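You operate a simulated robot arm through the tools that you are given. There is no shell and no other tool.

You run a simulated robot arm. Do the job below in one go: nothing can be reset, and whatever is moved stays where it is left.

TASK
Wipe clamped tile 27 clean with the red sponge, chalk a line on it and open the clamp.
Fine: Wet the sponge on the wet pad. Chalk after the wipe. Put sponge and chalk back and leave the tile on the clamp's bed. Set down upright: chalk. What is to be rubbed or washed off counts as gone when no trace of it is left.
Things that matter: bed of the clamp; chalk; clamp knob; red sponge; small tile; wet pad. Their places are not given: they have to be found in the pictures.

Only the result counts: the job must be done as asked and must still hold three seconds after the hand-in. Knocking over, shifting, dropping, spilling or breaking anything else fails it.

THE ROBOT
A 7-joint arm with a two-finger parallel gripper, fixed in place. Base frame: the origin is at the foot of the arm, x ahead of it, y to its left, z up; the work surface is at about z = 0.9. Lengths are in m, angles in rad, forces in N, time in s.
With the tool pointing down near the work surface it reaches from about 0.1 to 0.64 m from the base axis. Its first joint turns from -1.152 to 1.152 rad. Payload 1.57 kg.
The TCP is the grasp point between the finger pads, 0.03 m short of the fingertips. In the tool frame z runs along the fingers and y along their closing line. The gripper opens to 0.08 m. The fingers are 0.017 m wide and 0.012 m thick; the gripper's body (0.04 by 0.082 m) begins 0.08 m behind the TCP.
Orientation is that of the tool frame in the base frame, as a unit quaternion [x, y, z, w]. With the fingers straight down and closing along the base's y, the tool's x points along the base's -x, its y along +y and its z along -z.

THE INTERFACE
- The arm moves only by the tool play_rows. Its argument "targets" is a list of rows, each a list of 6 numbers: the shift along the tool's x, y, z in units of 250 mm (1.0 is 250 mm), then the turn, a rotation vector about the tool's x, y, z in units of 90 degrees (1.0 is 90 degrees). In form: [[dx, dy, dz, ax, ay, az], ...]. A call has 1 to 20 rows; each row is the pose to reach, as a shift and turn from the pose commanded when the call began, along the tool's axes at that moment. "hand" is the finger opening in m, from 0 to 0.08, set as the call begins (left out, the last holds). A call with a number of a shift or a turn outside -1 to 1 is refused whole. Rows are played at 5 a second. More than 0.05 m and 0.15 rad between two rows, or a gripper value outside its range, and nothing of the call is played. A pose out of reach is approached as far as the arm can. The call stops where the force on the tool passes 40 N (or 10 N more than at its start, if that is more) or the arm is blocked; 0.2 s more then pass. Each finger travels about 0.072 m/s and halts on what it meets, pressing with about 27 N; the grip force reading is that of the motor and also rises with nothing between the fingers. The clock runs only during rows and for 0.2 s after the last one: add rows that repeat a pose to give the fingers time. It gives the time, the measured TCP pose, the force on the tool (base axes), the opening and the grip force at its end, in the units of the frame above (readings bear some noise), with the torque about the TCP (base axes, N m) and any sound that the robot's microphone picked up, and new pictures: "views" is both (left out), scene, wrist or none.
- Cameras (640 x 400 px; columns grow to the right, rows downward): "scene" is fixed at [0.0627, 0.4479, 1.4222]; the picture's right is [-0.70, -0.72, 0.00], its down [-0.46, 0.45, -0.77] and it looks along [0.55, -0.53, -0.64] (base axes); focal length 251 px, centre (320, 200). "wrist" rides on the gripper at [0.072, -0.007, -0.122] in the tool frame; the picture's right is [0.09, 1.00, 0.00], its down [-0.84, 0.08, -0.54] and it looks along [-0.54, 0.05, 0.84] (tool axes); focal length 238 px, centre (320, 200).
- point_at(camera, pixels): there is no depth. For up to 12 entries [column, row, z] of the newest picture of that camera ("zoom" is the newest enlarged one), the place [x, y] in the base frame at which the ray of that pixel passes the height z, good to about 0.002 m, but the place of the scene camera against the robot may be out by one fixed shift of up to 0.012 m in any direction. It takes no simulated time.
- enlarge(camera, box): a new picture of the part [left, top, right, bottom] of that camera's present view, enlarged. It takes no simulated time.
- finish_job(): hands the job in; it is judged then, once.

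Leave the gripper open and the arm clear of the work at the hand-in unless told otherwise.

The tools are called after "Call:" as a command line: name --pt "numbers of a row" for each row, then --argument value for the rest, lists and objects as JSON in quotes. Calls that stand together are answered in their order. play_rows: Moves the arm, as the interface text tells. Its arguments: {"type":"object","properties":{"targets":{"type":"array"},"hand":{"type":"number"},"views":{"type":"string","enum":["both","scene","wrist","none"]}},"required":["targets"]} The other tools are called the same way: point_at (camera, pixels) gives the place at which the rays of pixels pass given heights; enlarge (camera, box) takes an enlarged picture of a part of a camera's view; finish_job () hands the job in.

At the start:

```text
time: 0.0
tcp_pos: [0.2354, 0.2121, 1.2569]
tool_rot: [0.001, 1.0, 0.0, 0.0]
force: [1.2, -0.1, -0.2]
torque: [-0.03, -0.01, -0.01]
width: 0.0801
gripper_force: 0.0
```

scene: 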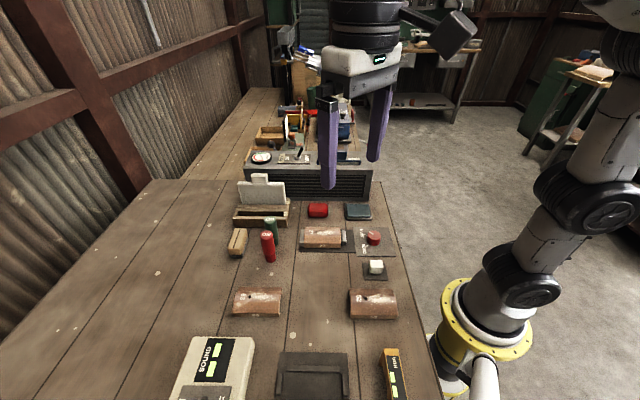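
wrist: 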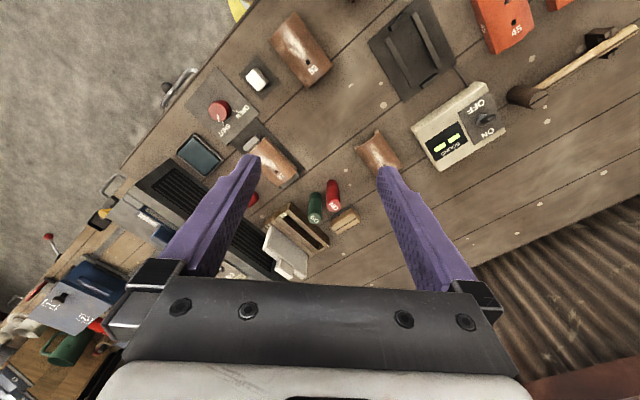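

I see a bench with a clamp (tile in it, around scene pixel (323,237)), a red knob at (373,238), a red sponge at (318,210), a blue-dark pad at (358,211), and a white chalk at (376,267). I'll enlarge these areas first.

Call:
enlarge --camera "scene" --box '[220, 160, 420, 285]'

Call:
enlarge --camera "wrist" --box '[150, 20, 410, 220]'

```text
3.20 times, centred on (320, 222) of scene
```

zoom: 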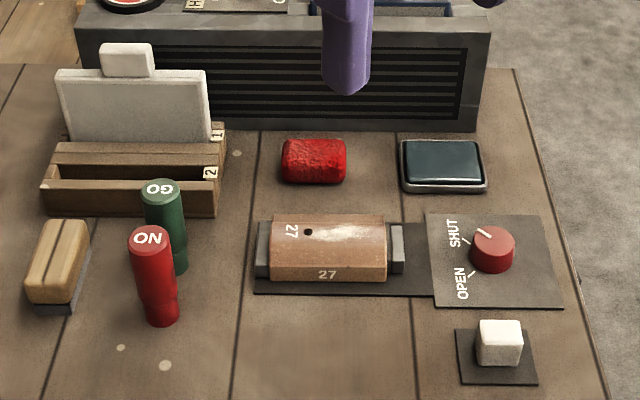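

```text
2.00 times, centred on (280, 120) of wrist
```

zoom: 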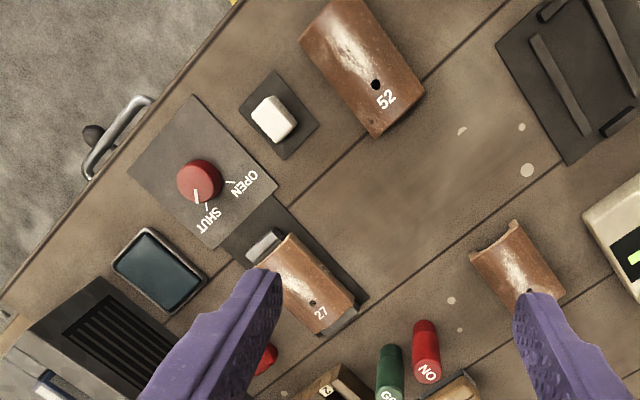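

First I'll project the main features onto the base frame, using the scene picture (knob, chalk, sponge, pad, tile ends).

Call:
point_at --camera "scene" --pixels '[[318, 210, 0.92], [358, 211, 0.91], [323, 236, 0.93], [303, 240, 0.92], [343, 237, 0.92], [373, 237, 0.93], [376, 266, 0.92], [268, 246, 0.95], [272, 228, 0.95], [238, 242, 0.92], [257, 302, 0.92], [373, 303, 0.92]]'

Call:
point_at --camera "wrist" --pixels '[[221, 109, 0.93], [257, 78, 0.92], [200, 154, 0.91], [274, 160, 0.93], [253, 200, 0.92], [242, 140, 0.92], [300, 178, 0.92], [301, 50, 0.92], [378, 152, 0.92], [333, 195, 0.95], [315, 207, 0.95], [343, 220, 0.92]]'

```text
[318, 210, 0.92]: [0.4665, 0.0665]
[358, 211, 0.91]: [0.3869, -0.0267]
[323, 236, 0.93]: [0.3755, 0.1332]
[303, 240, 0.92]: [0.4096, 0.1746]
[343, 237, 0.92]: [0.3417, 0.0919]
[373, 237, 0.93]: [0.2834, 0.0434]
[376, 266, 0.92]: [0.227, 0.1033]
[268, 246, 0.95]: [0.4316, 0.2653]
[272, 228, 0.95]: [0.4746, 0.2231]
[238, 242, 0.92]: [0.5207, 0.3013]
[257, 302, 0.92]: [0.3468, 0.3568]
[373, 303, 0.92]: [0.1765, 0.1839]
```

```text
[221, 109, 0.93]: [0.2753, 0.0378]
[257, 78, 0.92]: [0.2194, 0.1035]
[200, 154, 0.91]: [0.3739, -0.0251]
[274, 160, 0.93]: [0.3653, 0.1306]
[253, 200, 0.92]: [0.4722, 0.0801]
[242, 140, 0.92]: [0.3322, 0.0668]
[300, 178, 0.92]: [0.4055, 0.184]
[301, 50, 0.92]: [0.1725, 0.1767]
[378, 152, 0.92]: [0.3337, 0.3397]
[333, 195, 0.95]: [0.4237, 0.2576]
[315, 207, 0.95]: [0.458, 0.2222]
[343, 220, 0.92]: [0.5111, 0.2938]
```

The wrist and scene readings agree, with a scene offset of about 9 mm in x. Next I move the hand over the clamp area at about z 1.18 for a closer look at the sponge, pad and knob.

Call:
play_rows --pt "-0.06 -0.13 0.05 0 0 0" --pt "-0.12 -0.26 0.1 0 0 0" --pt "-0.18 -0.39 0.15 0 0 0" --pt "-0.24 -0.52 0.2 0 0 0" --pt "-0.3 -0.65 0.25 0 0 0" --pt "-0.36 -0.74 0.3 0 0 0" --pt "-0.36 -0.74 0.3 0 0 0" --hand 0.08

```text
time: 1.6
tcp_pos: [0.3262, 0.0264, 1.1802]
tool_rot: [0.001, 1.0, 0.0, 0.001]
force: [-0.5, 0.4, 0.4]
torque: [-0.01, 0.02, 0.0]
width: 0.0799
gripper_force: 0.1
```

scene: 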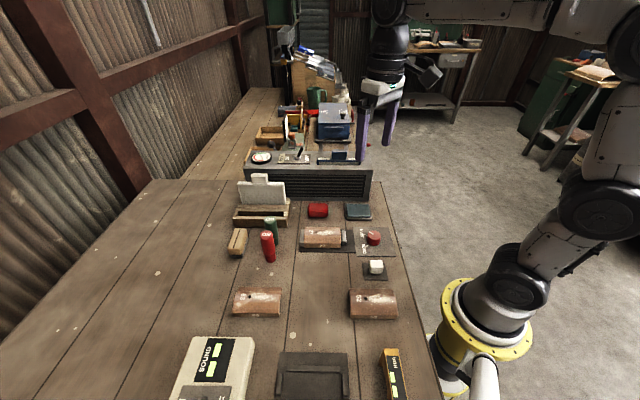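
wrist: 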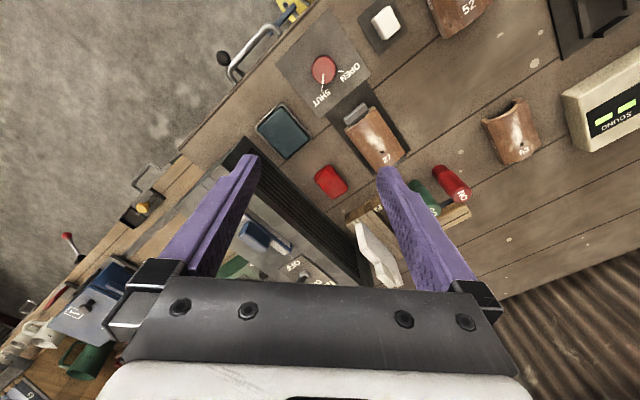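

The wrist view now shows the knob (323,68), pad (283,131), sponge (330,181) and tile 27 (373,138). I'll enlarge this part.

Call:
enlarge --camera "wrist" --box '[240, 0, 440, 125]'

Call:
enlarge --camera "wrist" --box '[240, 90, 440, 215]'

Call:
point_at --camera "zoom" --pixels '[[283, 255, 0.935], [247, 288, 0.935], [284, 336, 0.92]]'

```text
3.20 times, centred on (340, 62) of wrist
```

zoom: 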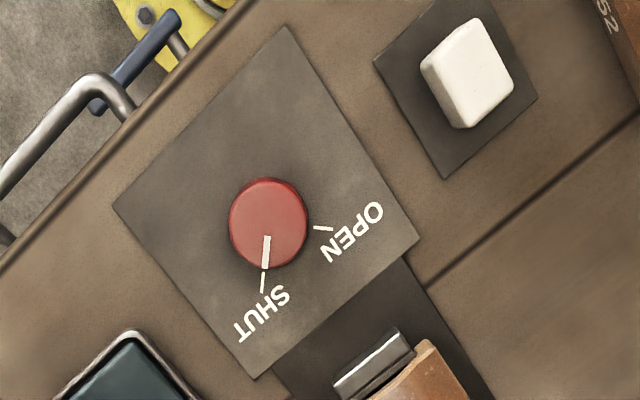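

```text
3.20 times, centred on (340, 152) of wrist
```

zoom: 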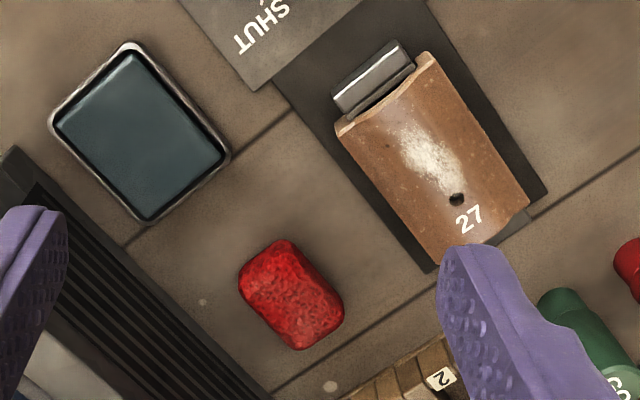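

```text
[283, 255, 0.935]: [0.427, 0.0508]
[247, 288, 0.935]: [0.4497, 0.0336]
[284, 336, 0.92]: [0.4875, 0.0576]
```

The knob's mark points at SHUT and OPEN lies roughly 90° away. The tile has a white smear near its middle plus a hole. I'll project the corners of the tile, sponge and pad from the newest zoom.

Call:
point_at --camera "zoom" --pixels '[[240, 285, 0.92], [287, 240, 0.92], [343, 305, 0.92], [298, 349, 0.92], [291, 294, 0.92], [48, 118, 0.905], [130, 42, 0.905], [229, 158, 0.905], [147, 222, 0.905], [138, 135, 0.91]]'

Call:
point_at --camera "zoom" --pixels '[[337, 125, 0.92], [427, 55, 0.92], [528, 205, 0.92], [440, 262, 0.92], [400, 130, 0.935], [457, 199, 0.935], [385, 85, 0.935], [478, 235, 0.935], [334, 98, 0.925], [397, 40, 0.925], [415, 60, 0.925], [350, 115, 0.925]]'

```text
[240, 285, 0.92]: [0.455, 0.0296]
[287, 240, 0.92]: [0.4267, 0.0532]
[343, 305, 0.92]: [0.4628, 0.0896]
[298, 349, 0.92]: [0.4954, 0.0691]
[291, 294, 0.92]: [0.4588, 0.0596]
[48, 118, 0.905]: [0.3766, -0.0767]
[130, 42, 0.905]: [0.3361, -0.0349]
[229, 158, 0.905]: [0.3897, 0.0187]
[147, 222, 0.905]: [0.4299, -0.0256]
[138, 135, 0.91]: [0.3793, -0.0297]
```

```text
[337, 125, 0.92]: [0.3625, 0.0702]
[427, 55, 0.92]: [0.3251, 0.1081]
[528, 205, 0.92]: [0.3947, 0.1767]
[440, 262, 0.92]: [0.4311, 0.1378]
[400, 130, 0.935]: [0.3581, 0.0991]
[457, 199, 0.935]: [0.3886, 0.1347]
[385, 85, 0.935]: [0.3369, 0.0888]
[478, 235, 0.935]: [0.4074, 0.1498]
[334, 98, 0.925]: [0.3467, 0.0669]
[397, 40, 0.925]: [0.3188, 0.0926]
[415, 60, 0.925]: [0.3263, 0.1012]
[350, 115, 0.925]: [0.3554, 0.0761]
```

The tile's axis runs at 45° in the base frame and the tile is about 0.097 × 0.053 m. To find the scene camera's fixed offset and the object heights, I'll compare flat plate corners and other features in both views.

Call:
point_at --camera "wrist" --pixels '[[320, 117.3, 0.903], [275, 63.6, 0.903], [329.7, 7.9, 0.903], [370.6, 74.5, 0.903], [323.7, 68.9, 0.92], [323.7, 68.9, 0.93], [382.8, 151.7, 0.92], [382.8, 151.7, 0.93], [382.8, 151.7, 0.94], [386, 20, 0.92], [386, 20, 0.93], [386, 20, 0.94]]'

Call:
point_at --camera "scene" --pixels '[[352.8, 226.1, 0.903], [389.7, 226.7, 0.903], [395.6, 255.4, 0.903], [355, 254.8, 0.903], [373.4, 235.3, 0.92], [373.4, 235.3, 0.93], [316.25, 231.7, 0.92], [316.25, 231.7, 0.93], [316.25, 231.7, 0.94], [376.5, 263, 0.92], [376.5, 263, 0.93], [376.5, 263, 0.94]]'

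```text
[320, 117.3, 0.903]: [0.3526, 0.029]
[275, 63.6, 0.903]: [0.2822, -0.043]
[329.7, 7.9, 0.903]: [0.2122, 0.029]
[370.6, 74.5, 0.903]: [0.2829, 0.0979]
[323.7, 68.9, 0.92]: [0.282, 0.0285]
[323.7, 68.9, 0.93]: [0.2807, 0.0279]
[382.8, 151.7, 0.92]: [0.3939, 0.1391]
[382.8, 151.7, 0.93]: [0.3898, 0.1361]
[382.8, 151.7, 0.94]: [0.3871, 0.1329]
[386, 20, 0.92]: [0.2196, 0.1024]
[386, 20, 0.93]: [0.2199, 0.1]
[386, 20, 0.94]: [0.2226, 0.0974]
```

```text
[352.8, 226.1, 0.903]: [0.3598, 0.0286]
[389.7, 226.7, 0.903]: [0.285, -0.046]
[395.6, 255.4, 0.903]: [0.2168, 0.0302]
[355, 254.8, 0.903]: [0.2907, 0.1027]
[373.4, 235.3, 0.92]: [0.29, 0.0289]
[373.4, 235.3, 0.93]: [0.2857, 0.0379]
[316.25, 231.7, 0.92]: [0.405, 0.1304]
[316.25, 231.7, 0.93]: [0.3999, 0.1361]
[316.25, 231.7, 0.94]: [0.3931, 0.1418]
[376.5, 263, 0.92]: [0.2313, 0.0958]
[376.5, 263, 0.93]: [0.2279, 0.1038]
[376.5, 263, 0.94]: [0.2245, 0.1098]
```

The knob plate is centred at about (0.2825, 0.028), the knob top is near z 0.92, the tile crest near 0.933 and the chalk top near 0.928. Next I move above the sponge at about (0.457, 0.061), turning the tool −45° so the fingers close across the tile's axis.

Call:
play_rows --pt "-0.07 0.017 0.05 0 0 -0.06" --pt "-0.14 0.034 0.1 0 0 -0.13" --pt "-0.21 0.051 0.15 0 0 -0.2" --pt "-0.28 0.068 0.2 0 0 -0.27" --pt "-0.35 0.085 0.25 0 0 -0.34" --pt "-0.42 0.102 0.3 0 0 -0.41" --pt "-0.48 0.119 0.36 0 0 -0.46" --pt "-0.526 0.136 0.408 0 0 -0.5" --pt "-0.526 0.136 0.408 0 0 -0.5"

```text
time: 3.6
tcp_pos: [0.4567, 0.0623, 1.0799]
tool_rot: [-0.383, 0.924, -0.001, 0.0]
force: [0.2, -0.2, -0.7]
torque: [-0.01, 0.0, 0.04]
width: 0.0803
gripper_force: 0.2
```

scene: 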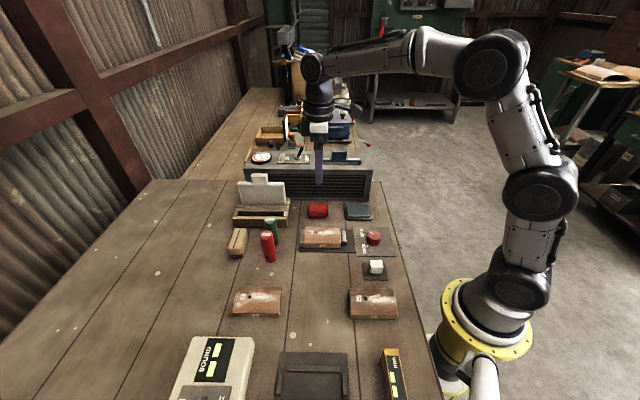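
wrist: 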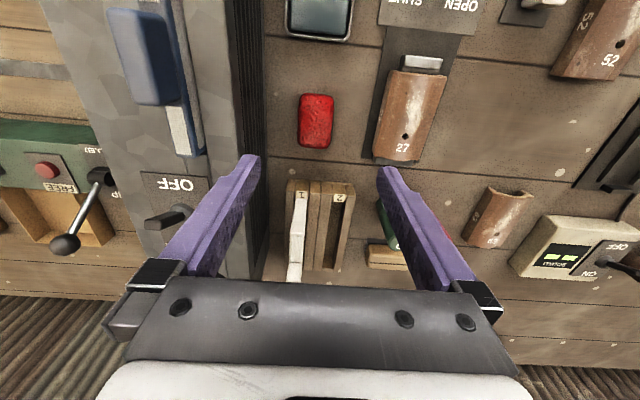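

Now image-right is across the tile's axis and image-down is along it. The sponge is at (315,121). I'll enlarge the sponge, box and tile.

Call:
enlarge --camera "wrist" --box '[230, 60, 390, 160]'

Call:
point_at --camera "zoom" --pixels '[[320, 200, 0.92]]'

Call:
enlarge --camera "wrist" --box '[340, 40, 500, 170]'

```text
4.00 times, centred on (310, 110) of wrist
```

zoom: 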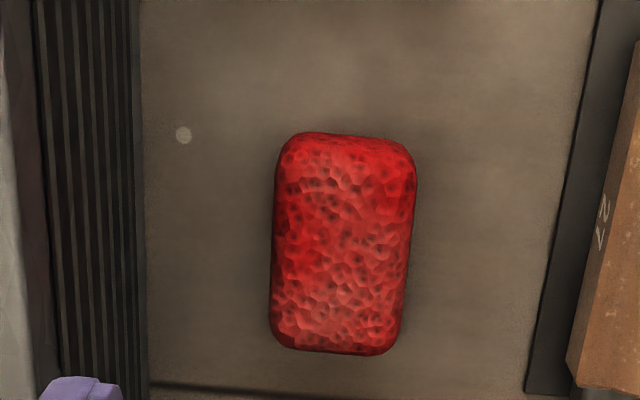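

```text
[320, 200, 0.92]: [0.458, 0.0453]
```

```text
3.08 times, centred on (420, 105) of wrist
```

zoom: 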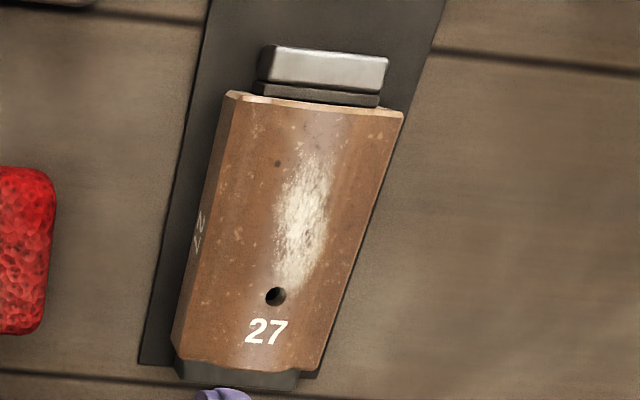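

I'll project the sponge edges and the box's lower edge from the wrist picture.

Call:
point_at --camera "wrist" --pixels '[[298.25, 121.25, 0.912], [331.25, 125, 0.912], [316.75, 93.75, 0.912], [313.75, 148, 0.912], [265.75, 121.25, 0.9], [298.25, 121.25, 0.92], [331.25, 125, 0.92], [316.75, 93.75, 0.92], [313.75, 148, 0.92]]'

Call:
point_at --camera "zoom" --pixels '[[230, 92, 0.92], [403, 113, 0.92], [172, 347, 0.915], [318, 372, 0.915], [315, 130, 0.934], [275, 296, 0.934], [300, 220, 0.934], [290, 275, 0.934], [320, 150, 0.934], [265, 50, 0.925], [385, 60, 0.925]]'

```text
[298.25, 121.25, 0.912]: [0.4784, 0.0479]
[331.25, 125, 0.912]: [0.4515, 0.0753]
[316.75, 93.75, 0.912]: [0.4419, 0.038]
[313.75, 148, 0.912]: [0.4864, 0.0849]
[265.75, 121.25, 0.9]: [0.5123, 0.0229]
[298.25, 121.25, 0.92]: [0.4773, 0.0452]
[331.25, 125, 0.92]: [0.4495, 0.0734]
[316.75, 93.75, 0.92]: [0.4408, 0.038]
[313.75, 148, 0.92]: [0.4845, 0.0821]
```

```text
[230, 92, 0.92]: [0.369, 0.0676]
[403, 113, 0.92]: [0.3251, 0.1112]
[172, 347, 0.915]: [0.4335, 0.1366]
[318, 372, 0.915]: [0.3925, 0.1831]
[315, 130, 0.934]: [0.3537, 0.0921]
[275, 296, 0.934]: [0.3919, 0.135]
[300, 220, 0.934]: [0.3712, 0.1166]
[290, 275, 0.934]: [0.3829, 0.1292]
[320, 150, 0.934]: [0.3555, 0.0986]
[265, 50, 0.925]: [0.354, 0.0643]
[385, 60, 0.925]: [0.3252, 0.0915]
```

Sponge is about 0.065 × 0.038 m, centred near (0.463, 0.0615); tile crest line runs through hole. Now I use the scene picture to judge the heights of sponge, tile, jaw, chalk and knob.

Call:
enlarge --camera "scene" --box '[295, 195, 385, 255]'

Call:
enlarge --camera "scene" --box '[340, 220, 412, 285]'

```text
6.67 times, centred on (340, 225) of scene
```

zoom: 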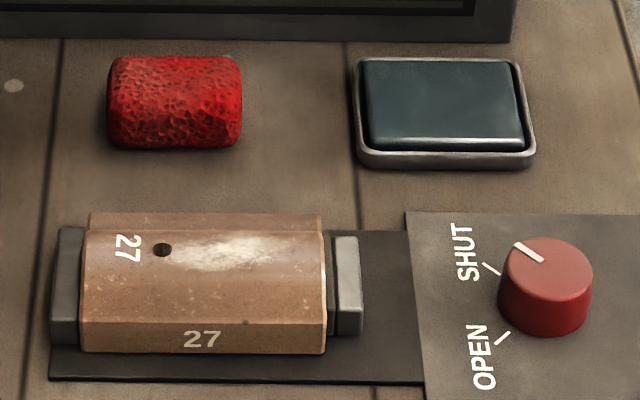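

```text
6.15 times, centred on (376, 252) of scene
```

zoom: 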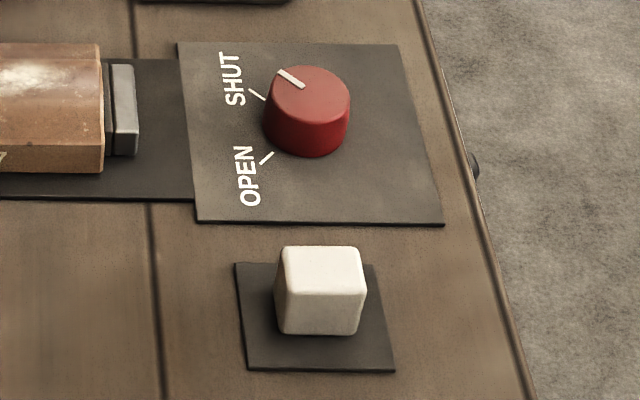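

Checking heights using the scene picture: sponge near-bottom and far-top edges, chalk and knob edges.

Call:
point_at --camera "scene" --pixels '[[318.3, 217.2, 0.9], [318.3, 203.6, 0.92], [318.3, 203.6, 0.93], [318.3, 203.6, 0.94], [375.5, 274.1, 0.905], [375.5, 267, 0.93], [375.5, 259.7, 0.93], [375.5, 259.7, 0.935], [374, 244.9, 0.903], [374, 237, 0.925], [374, 230.4, 0.925]]'

Call:
point_at --camera "scene" --pixels '[[318, 247.7, 0.903], [318, 243.6, 0.92], [318, 243.6, 0.925], [318, 226.7, 0.92], [318, 226.7, 0.925], [318, 230, 0.93], [343, 229, 0.93], [343, 245, 0.93]]'

```text
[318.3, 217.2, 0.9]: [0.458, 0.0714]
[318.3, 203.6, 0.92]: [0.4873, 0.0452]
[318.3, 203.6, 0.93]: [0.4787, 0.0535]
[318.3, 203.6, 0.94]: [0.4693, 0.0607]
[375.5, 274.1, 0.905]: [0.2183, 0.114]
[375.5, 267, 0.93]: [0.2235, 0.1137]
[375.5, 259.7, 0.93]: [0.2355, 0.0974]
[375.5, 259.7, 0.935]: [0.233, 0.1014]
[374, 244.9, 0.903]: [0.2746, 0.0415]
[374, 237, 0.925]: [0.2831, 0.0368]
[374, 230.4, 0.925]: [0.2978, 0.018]
```

```text
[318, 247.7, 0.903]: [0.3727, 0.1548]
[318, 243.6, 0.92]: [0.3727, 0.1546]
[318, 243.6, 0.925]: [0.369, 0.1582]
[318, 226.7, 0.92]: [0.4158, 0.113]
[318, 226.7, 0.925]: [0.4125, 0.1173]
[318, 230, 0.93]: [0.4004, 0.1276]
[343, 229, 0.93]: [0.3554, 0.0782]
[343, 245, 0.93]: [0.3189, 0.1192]
```

Estimates: sponge about 0.025 tall, chalk about 0.021–0.025 wide with its top near 0.933, tile 0.06 wide. I'll set the opening to 0.062, centre over the sponge and lower to TCP z 0.955 for a check.

Call:
play_rows --pt "-0.019 -0.0164 0.1 0 0 0" --pt "-0.019 -0.0164 0.2 0 0 0" --pt "-0.019 -0.0164 0.3 0 0 0" --pt "-0.019 -0.0164 0.4 0 0 0" --pt "-0.019 -0.0164 0.46 0 0 0" --pt "-0.019 -0.0164 0.5 0 0 0" --pt "-0.019 -0.0164 0.5 0 0 0" --hand 0.062

```text
time: 5.2
tcp_pos: [0.4638, 0.061, 0.9539]
tool_rot: [-0.383, 0.924, 0.001, 0.0]
force: [1.1, -0.4, -0.2]
torque: [0.03, -0.01, 0.01]
width: 0.062
gripper_force: 0.1
```

scene: 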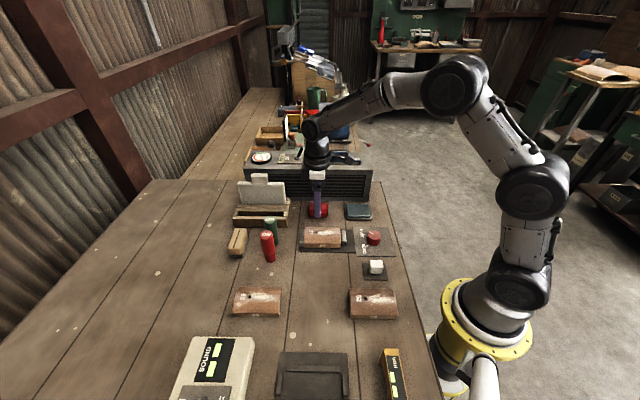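
wrist: 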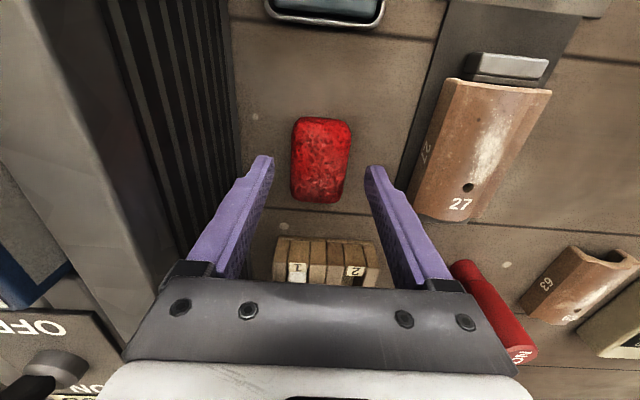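

The sponge (321,160) sits well between the fingers. I'll check its centre against the TCP.

Call:
point_at --camera "wrist" --pixels '[[321, 160, 0.915], [294, 160, 0.915], [349, 160, 0.915], [322, 117, 0.915], [318, 203, 0.915], [318, 203, 0.905], [322, 117, 0.922]]'

```text
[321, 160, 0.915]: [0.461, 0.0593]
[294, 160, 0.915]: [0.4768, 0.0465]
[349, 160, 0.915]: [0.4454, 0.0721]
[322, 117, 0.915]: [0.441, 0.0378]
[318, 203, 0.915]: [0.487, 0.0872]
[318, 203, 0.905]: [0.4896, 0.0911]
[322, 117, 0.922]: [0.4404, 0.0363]
```

Alignment is within 2 mm. I lower to about z 0.940 (fingertips about 0.910).

Call:
play_rows --pt "0 0 0.03 0 0 0" --pt "0 0 0.06 0 0 0" --pt "0 0 0.06 0 0 0" --views "none"

Call:
play_rows --pt "0 0 0 0 0 0" --pt "0 0 0 0 0 0" --pt "0 0 0 0 0 0" --pt "0 0 0 0 0 0" --hand 0.0

```text
time: 6.0
tcp_pos: [0.4624, 0.0614, 0.9399]
tool_rot: [-0.382, 0.924, 0.0, 0.0]
force: [0.1, 0.5, 0.5]
torque: [0.0, -0.02, -0.02]
width: 0.0621
gripper_force: 0.1
```

```text
time: 7.0
tcp_pos: [0.4633, 0.0603, 0.9396]
tool_rot: [-0.382, 0.924, 0.0, 0.0]
force: [-0.8, -0.9, 0.6]
torque: [-0.03, -0.03, -0.01]
width: 0.0386
gripper_force: 26.9
```

scene: 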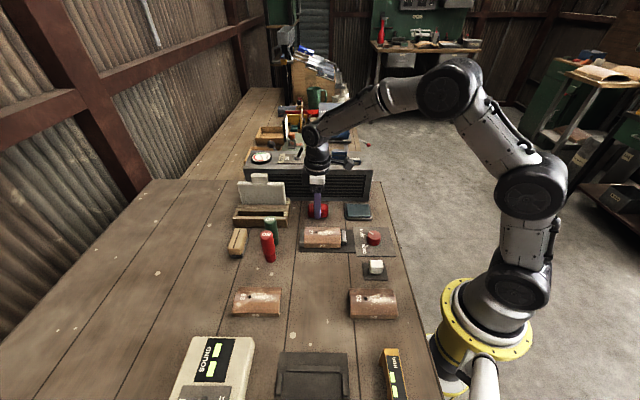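
wrist: 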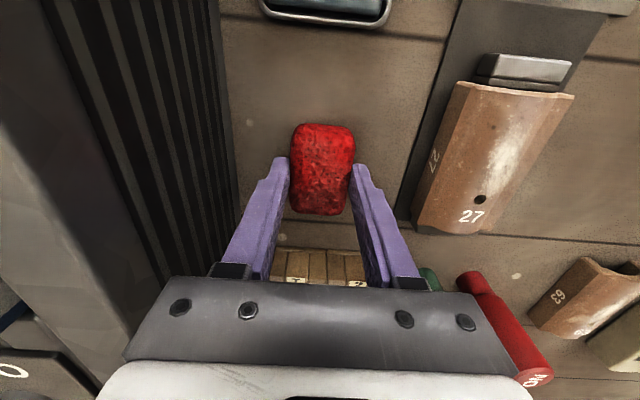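

The sponge is gripped at 0.0386 m. Now I lift it 6 cm and carry it along −u over the pad for a check.

Call:
play_rows --pt "0 0 -0.08 0 0 0" --pt "0 0 -0.16 0 0 0" --pt "0 0 -0.24 0 0 0" --pt "0.12 -0.008 -0.24 0 0 0" --pt "0.24 -0.016 -0.24 0 0 0" --pt "0.36 -0.024 -0.24 0 0 0" --pt "0.484 -0.031 -0.24 0 0 0" --pt "0.484 -0.031 -0.24 0 0 0"

```text
time: 8.8
tcp_pos: [0.3822, -0.0297, 1.0006]
tool_rot: [-0.383, 0.924, 0.0, -0.001]
force: [1.1, -0.1, -0.4]
torque: [0.01, 0.0, -0.01]
width: 0.0
gripper_force: 21.0
```

scene: 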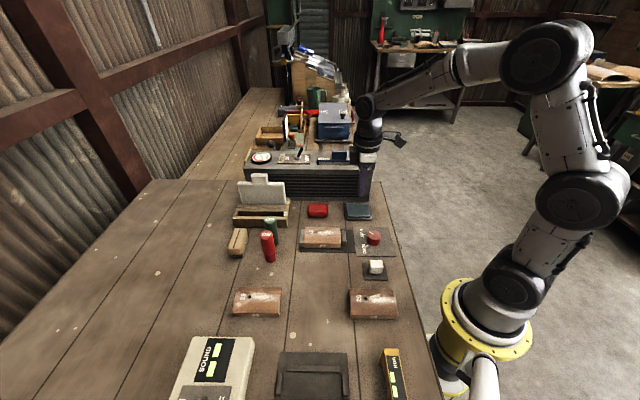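
wrist: 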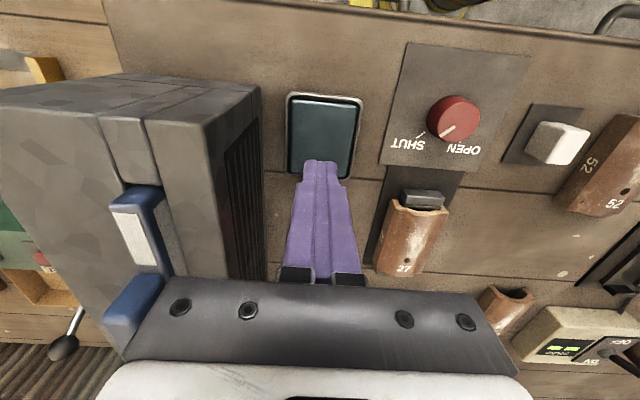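

The fingers closed fully (width 0.0): the sponge slipped out and still lies at scene (318,210). I open the hand again and go back above the sponge to see where it is now.

Call:
play_rows --pt "-0.12 0.008 0 0 0 0" --pt "-0.24 0.016 0 0 0 0" --pt "-0.36 0.024 0 0 0 0" --pt "-0.484 0.031 0 0 0 0" --pt "-0.484 0.031 0 0 0 0" --hand 0.064

```text
time: 10.0
tcp_pos: [0.4656, 0.0637, 0.9994]
tool_rot: [-0.383, 0.924, -0.001, 0.0]
force: [0.6, -0.4, 0.2]
torque: [0.03, 0.0, -0.02]
width: 0.0639
gripper_force: 0.0
```

scene: 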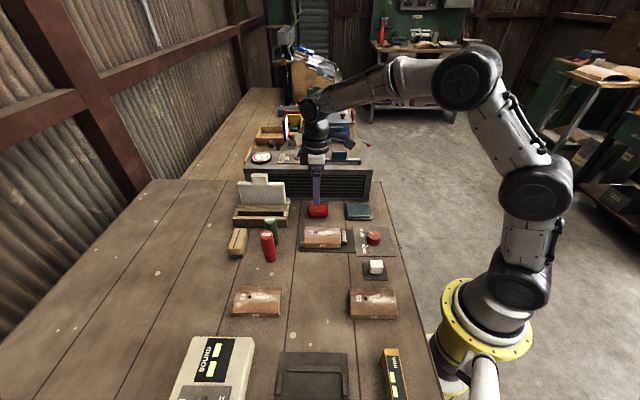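
wrist: 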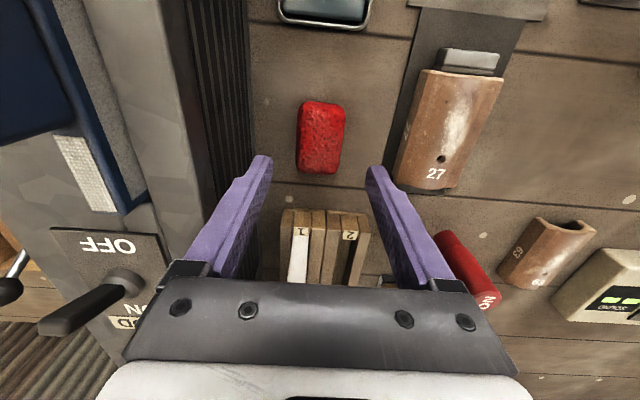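

The sponge is still lying flat. I'll project its edges to find its present place.

Call:
enlarge --camera "wrist" --box '[270, 80, 380, 190]'

Call:
point_at --camera "wrist" --pixels '[[297, 136, 0.912], [345, 138, 0.912], [322, 101, 0.912], [319, 174, 0.912]]'

```text
3.64 times, centred on (325, 135) of wrist
```

zoom: 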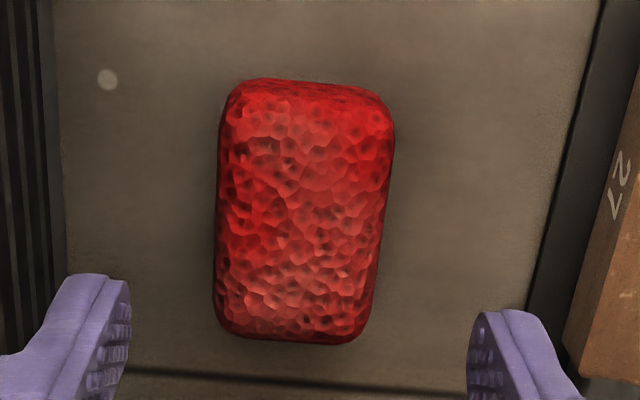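

```text
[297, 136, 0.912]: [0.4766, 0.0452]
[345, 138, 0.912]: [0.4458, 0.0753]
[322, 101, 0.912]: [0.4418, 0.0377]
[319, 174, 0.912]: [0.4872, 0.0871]
```

The sponge hasn't moved, so the fingers only held its upper rounding. This time I go lower, to TCP z about 0.9335 (fingertips 3 mm above the bench).

Call:
play_rows --pt "0 0 0.1 0 0 0" --pt "0 0 0.2 0 0 0" --pt "0 0 0.24 0 0 0" --pt "0 0 0.266 0 0 0" --pt "0 0 0.266 0 0 0" --views "none"

Call:
play_rows --pt "0 0 0 0 0 0" --pt "0 0 0 0 0 0" --pt "0 0 0 0 0 0" --pt "0 0 0 0 0 0" --pt "0 0 0 0 0 0" --hand 0.0 --views "none"

Call:
play_rows --pt "0 0 -0.02 0 0 0" --pt "0 0 -0.04 0 0 0" --pt "0 0 -0.06 0 0 0" --pt "0 0 -0.08 0 0 0" --pt "0 0 -0.08 0 0 0"

```text
time: 11.2
tcp_pos: [0.4635, 0.0614, 0.9338]
tool_rot: [-0.382, 0.924, 0.0, 0.0]
force: [0.5, 0.3, 0.0]
torque: [0.04, 0.0, 0.01]
width: 0.0641
gripper_force: 0.1
```

```text
time: 12.4
tcp_pos: [0.464, 0.0614, 0.9326]
tool_rot: [-0.383, 0.924, 0.0, -0.001]
force: [0.0, -0.5, 0.4]
torque: [-0.01, 0.01, 0.01]
width: 0.0389
gripper_force: 27.1
```

```text
time: 13.6
tcp_pos: [0.4644, 0.0611, 0.9527]
tool_rot: [-0.382, 0.924, 0.0, 0.0]
force: [0.2, 0.2, 0.1]
torque: [0.03, 0.05, -0.01]
width: 0.0388
gripper_force: 27.1
```

scene: 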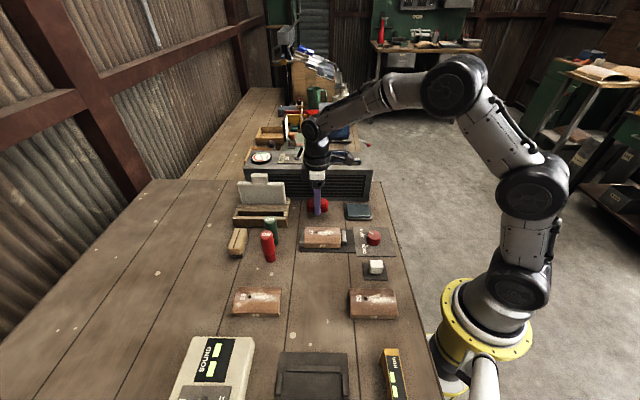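
wrist: 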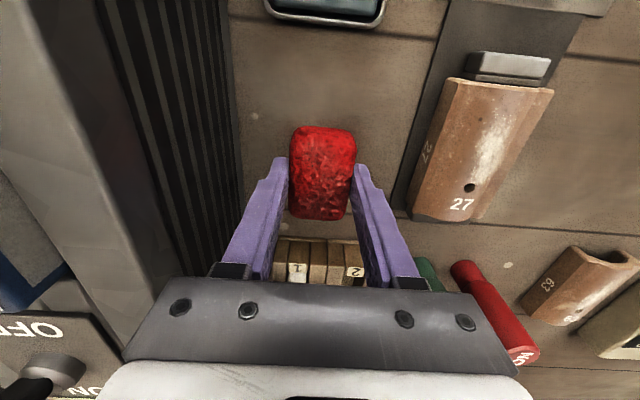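

The sponge is now held (0.0388) and lifted 2 cm. I lift it further and carry it to over the pad, watching the width.

Call:
play_rows --pt "0 0 -0.06 0 0 0" --pt "0 0 -0.12 0 0 0" --pt "0.08 -0.004 -0.14 0 0 0" --pt "0.16 -0.01 -0.14 0 0 0" --pt "0.24 -0.016 -0.14 0 0 0" --pt "0.32 -0.022 -0.14 0 0 0" --pt "0.4 -0.027 -0.14 0 0 0" --pt "0.484 -0.031 -0.14 0 0 0" --pt "0.484 -0.031 -0.14 0 0 0"

```text
time: 15.6
tcp_pos: [0.3846, -0.03, 0.9874]
tool_rot: [-0.383, 0.924, 0.0, 0.0]
force: [0.8, 0.2, -0.8]
torque: [0.01, -0.03, 0.01]
width: 0.0388
gripper_force: 27.0
```

scene: 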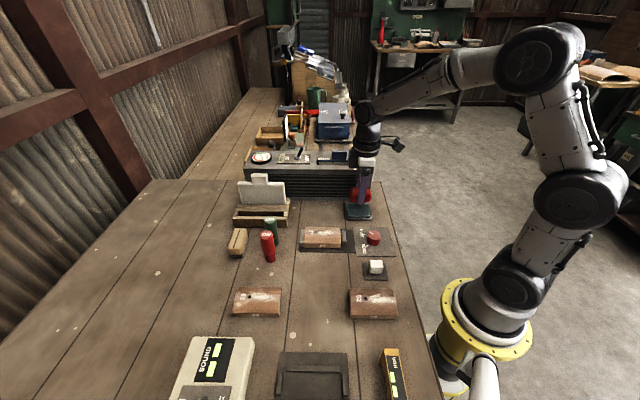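
wrist: 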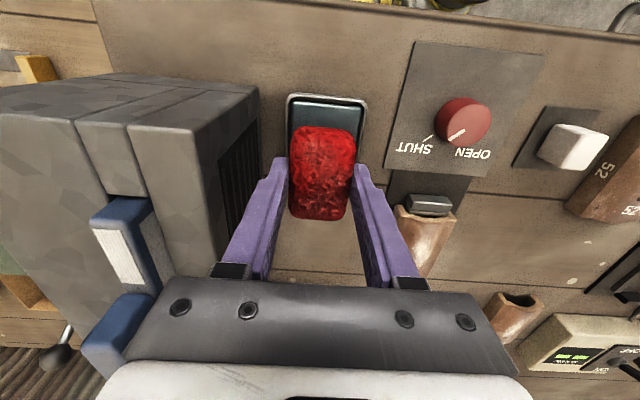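

The sponge holds. I check the tray's visible corners against the sponge's place.

Call:
point_at --camera "wrist" --pixels '[[289, 95, 0.908], [367, 98, 0.908], [289, 95, 0.903], [367, 98, 0.903], [292, 100, 0.91], [362, 102, 0.91]]'

Call:
enlarge --camera "scene" --box '[325, 140, 405, 235]'

```text
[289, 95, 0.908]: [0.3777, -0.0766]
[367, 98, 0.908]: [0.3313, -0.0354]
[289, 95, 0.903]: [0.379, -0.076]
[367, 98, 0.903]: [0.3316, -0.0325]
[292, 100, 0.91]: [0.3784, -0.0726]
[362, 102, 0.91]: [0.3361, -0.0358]
```

```text
4.21 times, centred on (365, 188) of scene
```

zoom: 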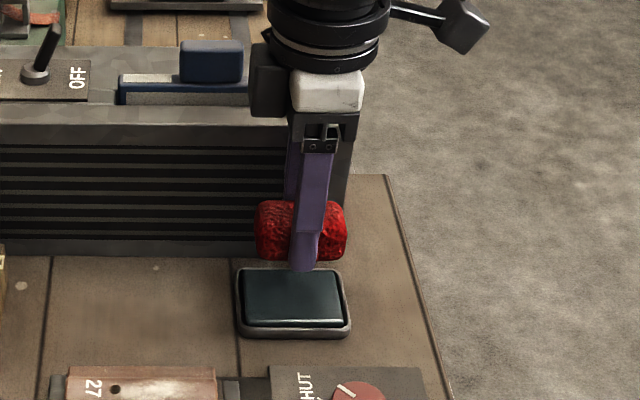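

The sponge is centred on the tray within 2 mm. I lower gently towards the pad, reading the force.

Call:
play_rows --pt "0.004 0.006 0.05 0 0 0" --pt "0.004 0.006 0.1 0 0 0" --pt "0.004 0.006 0.13 0 0 0" --pt "0.004 0.006 0.146 0 0 0" --pt "0.004 0.006 0.146 0 0 0" --views "wrist"

Call:
play_rows --pt "0 0 0.008 0 0 0" --pt "0 0 0.016 0 0 0" --pt "0 0 0.016 0 0 0" --views "none"

```text
time: 16.8
tcp_pos: [0.3832, -0.0302, 0.9513]
tool_rot: [-0.382, 0.924, 0.001, 0.0]
force: [0.0, 0.1, -0.4]
torque: [0.0, 0.01, 0.03]
width: 0.0387
gripper_force: 26.9
```

wrist: 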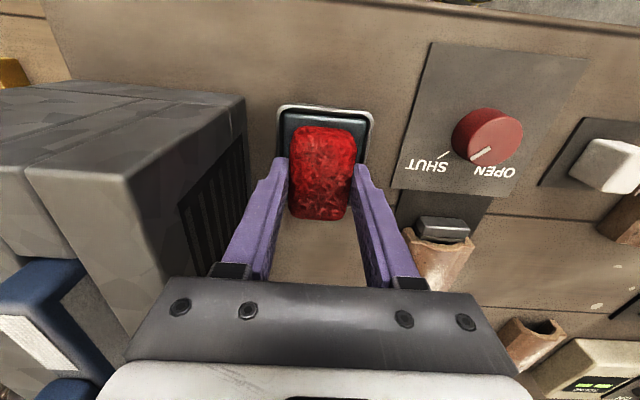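

```text
time: 17.6
tcp_pos: [0.3817, -0.0286, 0.9477]
tool_rot: [-0.383, 0.924, 0.0, 0.0]
force: [-0.1, 0.6, 0.1]
torque: [-0.04, 0.02, -0.01]
width: 0.0387
gripper_force: 26.8
```

No contact yet at z 0.948. I go on down in 2 mm steps.

Call:
play_rows --pt "0 0 0.008 0 0 0" --pt "0 0 0.016 0 0 0" --pt "0 0 0.016 0 0 0" --views "none"

```text
time: 18.4
tcp_pos: [0.3835, -0.0301, 0.947]
tool_rot: [-0.383, 0.924, -0.002, 0.004]
force: [-12.0, 6.5, 37.2]
torque: [0.13, 0.63, 0.0]
width: 0.0388
gripper_force: 26.6
```

Firm contact at z 0.947 (37 N upward). I ease off about 2 mm and look at the sponge and pad.

Call:
play_rows --pt "0 0 -0.006 0 0 0" --pt "0 0 -0.006 0 0 0" --pt "0 0 -0.006 0 0 0"

```text
time: 19.2
tcp_pos: [0.3816, -0.0292, 0.9464]
tool_rot: [-0.382, 0.924, -0.002, 0.003]
force: [-2.7, 2.9, 28.1]
torque: [0.18, 0.13, 0.02]
width: 0.0388
gripper_force: 27.3
```

scene: 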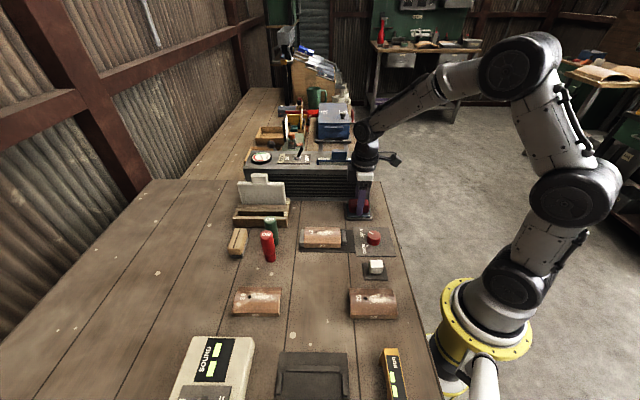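
wrist: 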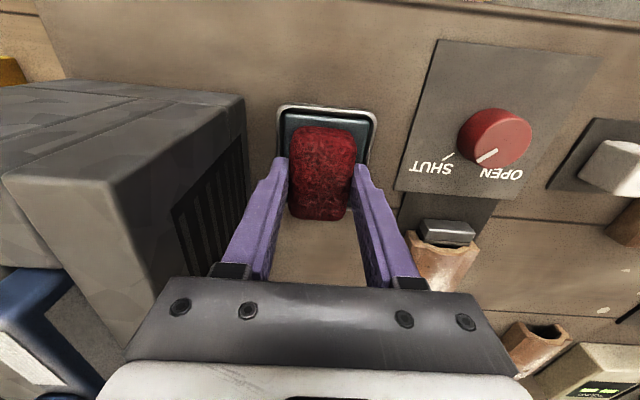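

The sponge turned dark: it is wet. I lift it to about z 1.0 and carry it over the tile's dirt (u 0.345 on the crest line).

Call:
play_rows --pt "0 0 -0.08 0 0 0" --pt "0 0 -0.16 0 0 0" --pt "0 0 -0.218 0 0 0" --pt "-0.08 0.09 -0.218 0 0 0" --pt "-0.16 0.18 -0.218 0 0 0" --pt "-0.24 0.27 -0.218 0 0 0" --pt "-0.32 0.36 -0.218 0 0 0" --pt "-0.384 0.441 -0.218 0 0 0" --pt "-0.384 0.441 -0.218 0 0 0"

```text
time: 21.2
tcp_pos: [0.3721, 0.1181, 0.9999]
tool_rot: [-0.383, 0.924, 0.0, 0.0]
force: [0.4, 0.1, -0.4]
torque: [-0.01, 0.02, -0.01]
width: 0.0388
gripper_force: 27.0
```

scene: 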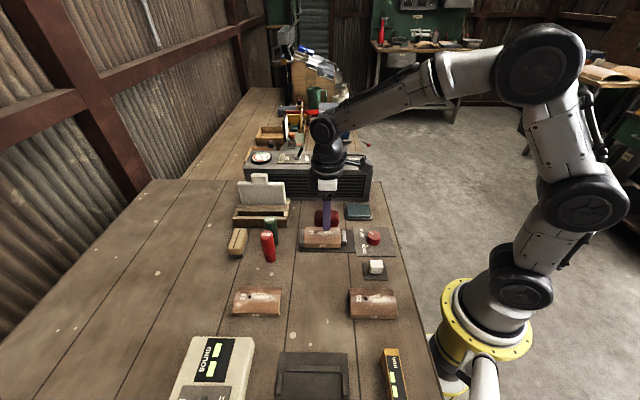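
wrist: 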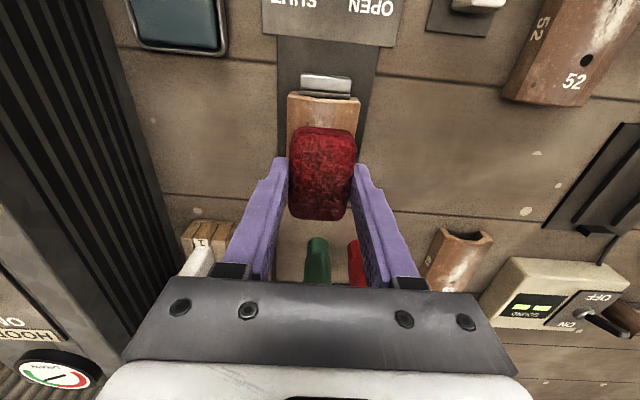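

Sponge and tile are aligned (columns 322 vs 324). I lower towards the crest, first to z 0.972.

Call:
play_rows --pt "0 0 0.06 0 0 0" --pt "0 0 0.112 0 0 0" --pt "0 0 0.112 0 0 0" --views "none"

Call:
play_rows --pt "0 0 0.008 0 0 0" --pt "0 0 0.012 0 0 0" --pt "0 0 0.012 0 0 0" --views "none"

```text
time: 22.0
tcp_pos: [0.372, 0.1175, 0.9716]
tool_rot: [-0.383, 0.924, 0.0, 0.0]
force: [0.3, -0.4, -1.1]
torque: [-0.01, 0.01, -0.01]
width: 0.039
gripper_force: 27.6
```

```text
time: 22.8
tcp_pos: [0.3714, 0.1174, 0.9698]
tool_rot: [-0.383, 0.924, 0.0, 0.0]
force: [-0.1, 0.2, -0.5]
torque: [-0.01, 0.01, 0.01]
width: 0.0387
gripper_force: 26.8
```

No contact yet at z 0.969. Stepping down further.

Call:
play_rows --pt "0 0 0.006 0 0 0" --pt "0 0 0.01 0 0 0" --pt "0 0 0.01 0 0 0" --views "none"

```text
time: 23.6
tcp_pos: [0.3718, 0.1173, 0.9663]
tool_rot: [-0.383, 0.924, 0.0, 0.0]
force: [-0.4, -0.7, -0.8]
torque: [-0.01, 0.0, 0.03]
width: 0.0388
gripper_force: 27.4
```

Call:
play_rows --pt "0 0 0.004 0 0 0" --pt "0 0 0.008 0 0 0" --pt "0 0 0.008 0 0 0" --views "none"

```text
time: 24.4
tcp_pos: [0.3728, 0.118, 0.9652]
tool_rot: [-0.383, 0.924, 0.0, 0.0]
force: [-0.2, -0.1, -0.2]
torque: [0.01, 0.02, 0.02]
width: 0.0387
gripper_force: 27.7
```

Still free at commanded z 0.9644; another 2–3 mm.

Call:
play_rows --pt "0 0 0.004 0 0 0" --pt "0 0 0.008 0 0 0" --pt "0 0 0.008 0 0 0" --views "wrist"

```text
time: 25.2
tcp_pos: [0.3728, 0.1165, 0.9652]
tool_rot: [-0.383, 0.924, -0.001, 0.003]
force: [-5.2, 1.6, 22.7]
torque: [0.03, 0.28, 0.04]
width: 0.0388
gripper_force: 27.2
```

wrist: 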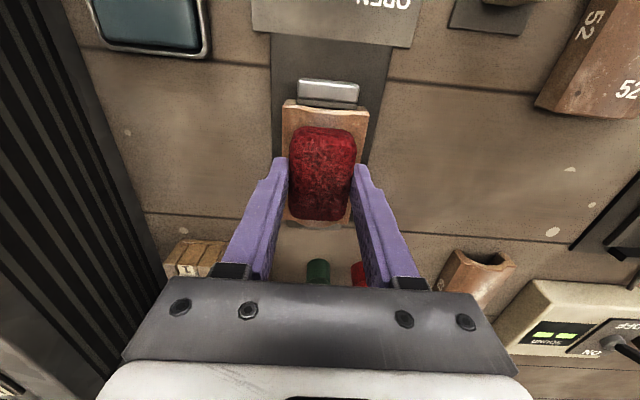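

Contact: 22.7 N at z 0.965. Now I wipe along the tile's axis with slightly less pressure, back and forth over the dirt.

Call:
play_rows --pt "-0.04 0 -0.002 0 0 0" --pt "-0.08 0 -0.002 0 0 0" --pt "-0.12 0 -0.002 0 0 0" --pt "-0.08 0 -0.002 0 0 0" --pt "-0.04 0 -0.002 0 0 0" --pt "0 0 -0.002 0 0 0" --pt "0.028 0 -0.002 0 0 0" --pt "0 0 -0.002 0 0 0" --pt "-0.04 0 -0.002 0 0 0" --pt "-0.08 0 -0.002 0 0 0" --pt "-0.12 0 -0.002 0 0 0" --pt "-0.12 0 -0.002 0 0 0"

```text
time: 27.8
tcp_pos: [0.3936, 0.1376, 0.9621]
tool_rot: [-0.382, 0.924, 0.0, 0.0]
force: [-0.8, -1.9, 2.9]
torque: [-0.09, 0.05, -0.01]
width: 0.0389
gripper_force: 26.8
```

scene: 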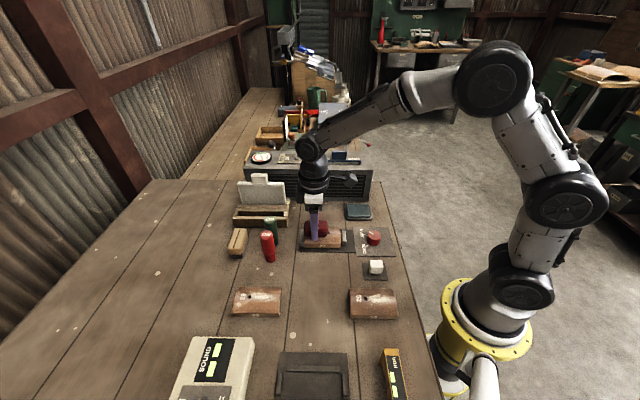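
wrist: 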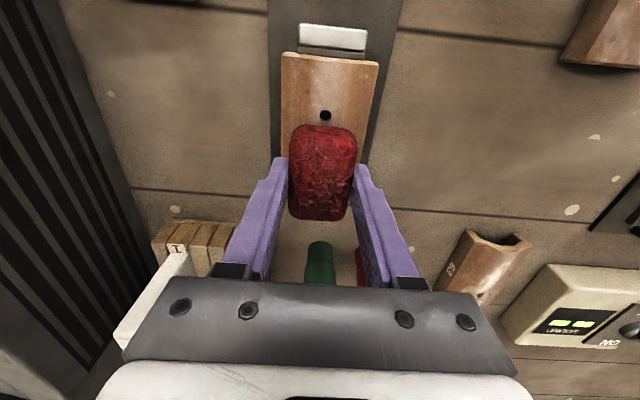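

The visible part of the tile already looks cleaner, but I must check that the tile hasn't shifted: I project tile end, hole and jaw.

Call:
enlarge --camera "wrist" --box '[260, 10, 400, 140]'

Call:
point_at --camera "wrist" --pixels '[[325, 116, 0.934], [281, 54, 0.92], [379, 62, 0.92], [323, 126, 0.935], [300, 26, 0.925], [367, 30, 0.925], [330, 57, 0.932], [323, 126, 0.95]]'

```text
3.08 times, centred on (330, 75) of wrist
```

zoom: 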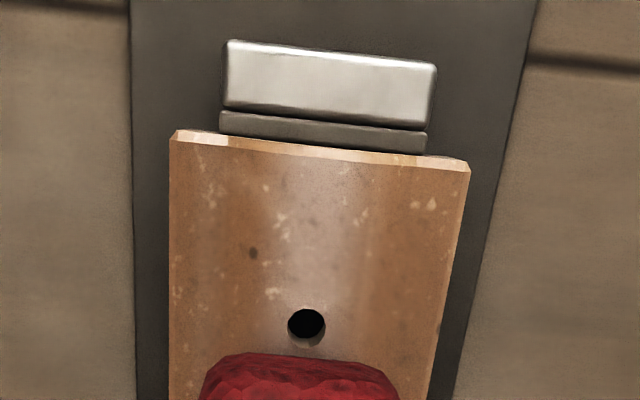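

```text
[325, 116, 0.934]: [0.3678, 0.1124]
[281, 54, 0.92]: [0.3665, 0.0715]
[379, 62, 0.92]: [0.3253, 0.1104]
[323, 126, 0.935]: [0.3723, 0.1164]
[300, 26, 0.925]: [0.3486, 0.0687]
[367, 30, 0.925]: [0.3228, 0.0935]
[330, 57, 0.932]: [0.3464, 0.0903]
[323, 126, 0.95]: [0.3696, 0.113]
```

The tile end hasn't moved. There is a hole at u about 0.34 that the dirt may have hidden. I lift the sponge and move back to see the whole tile.

Call:
play_rows --pt "0 0 -0.08 0 0 0" --pt "0 0 -0.16 0 0 0" --pt "-0.08 -0.08 -0.24 0 0 0" --pt "-0.16 -0.16 -0.28 0 0 0" --pt "-0.16 -0.28 -0.3 0 0 0" --pt "-0.16 -0.28 -0.3 0 0 0"

```text
time: 29.2
tcp_pos: [0.4723, 0.1162, 1.0386]
tool_rot: [-0.382, 0.924, 0.0, 0.0]
force: [0.5, 0.0, -0.3]
torque: [-0.01, -0.02, 0.0]
width: 0.0388
gripper_force: 27.2
```

scene: 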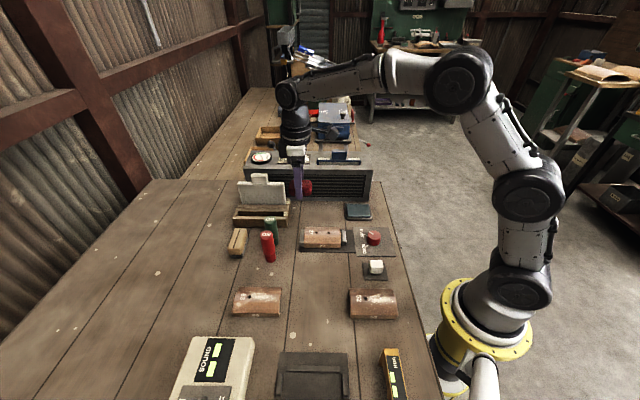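
wrist: 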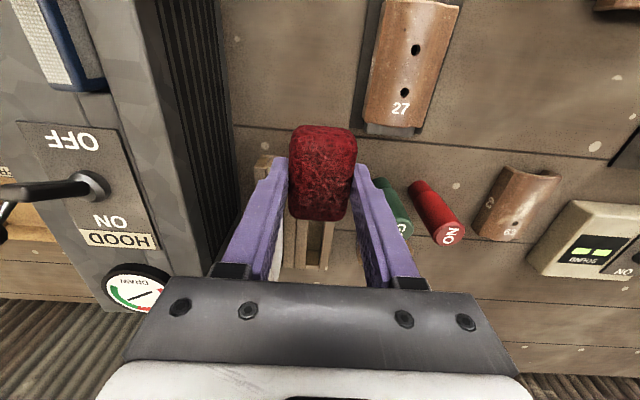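

Call:
enlarge --camera "wrist" --box '[340, 0, 490, 140]'

Call:
enlarge --camera "scene" --box '[290, 215, 365, 262]'

```text
2.86 times, centred on (415, 70) of wrist
```

zoom: 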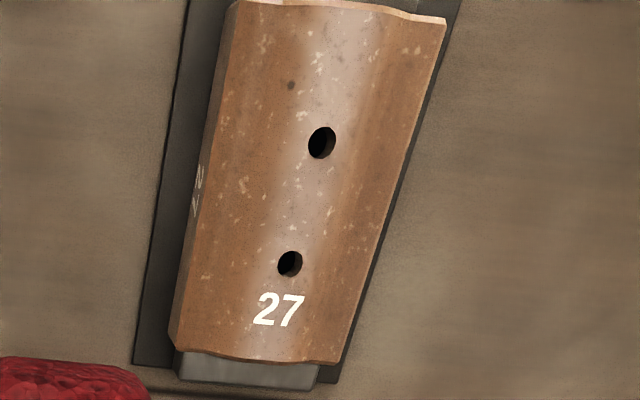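

```text
8.51 times, centred on (328, 238) of scene
```

zoom: 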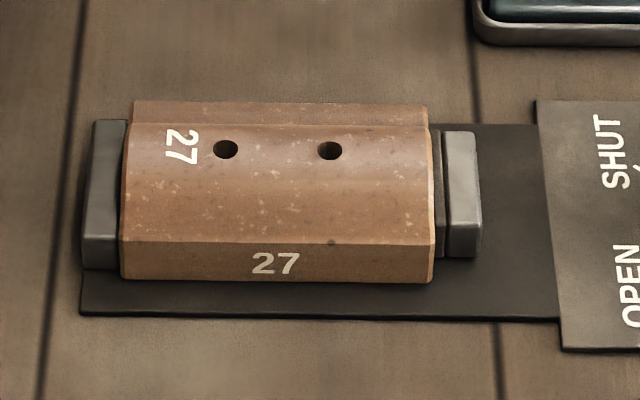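

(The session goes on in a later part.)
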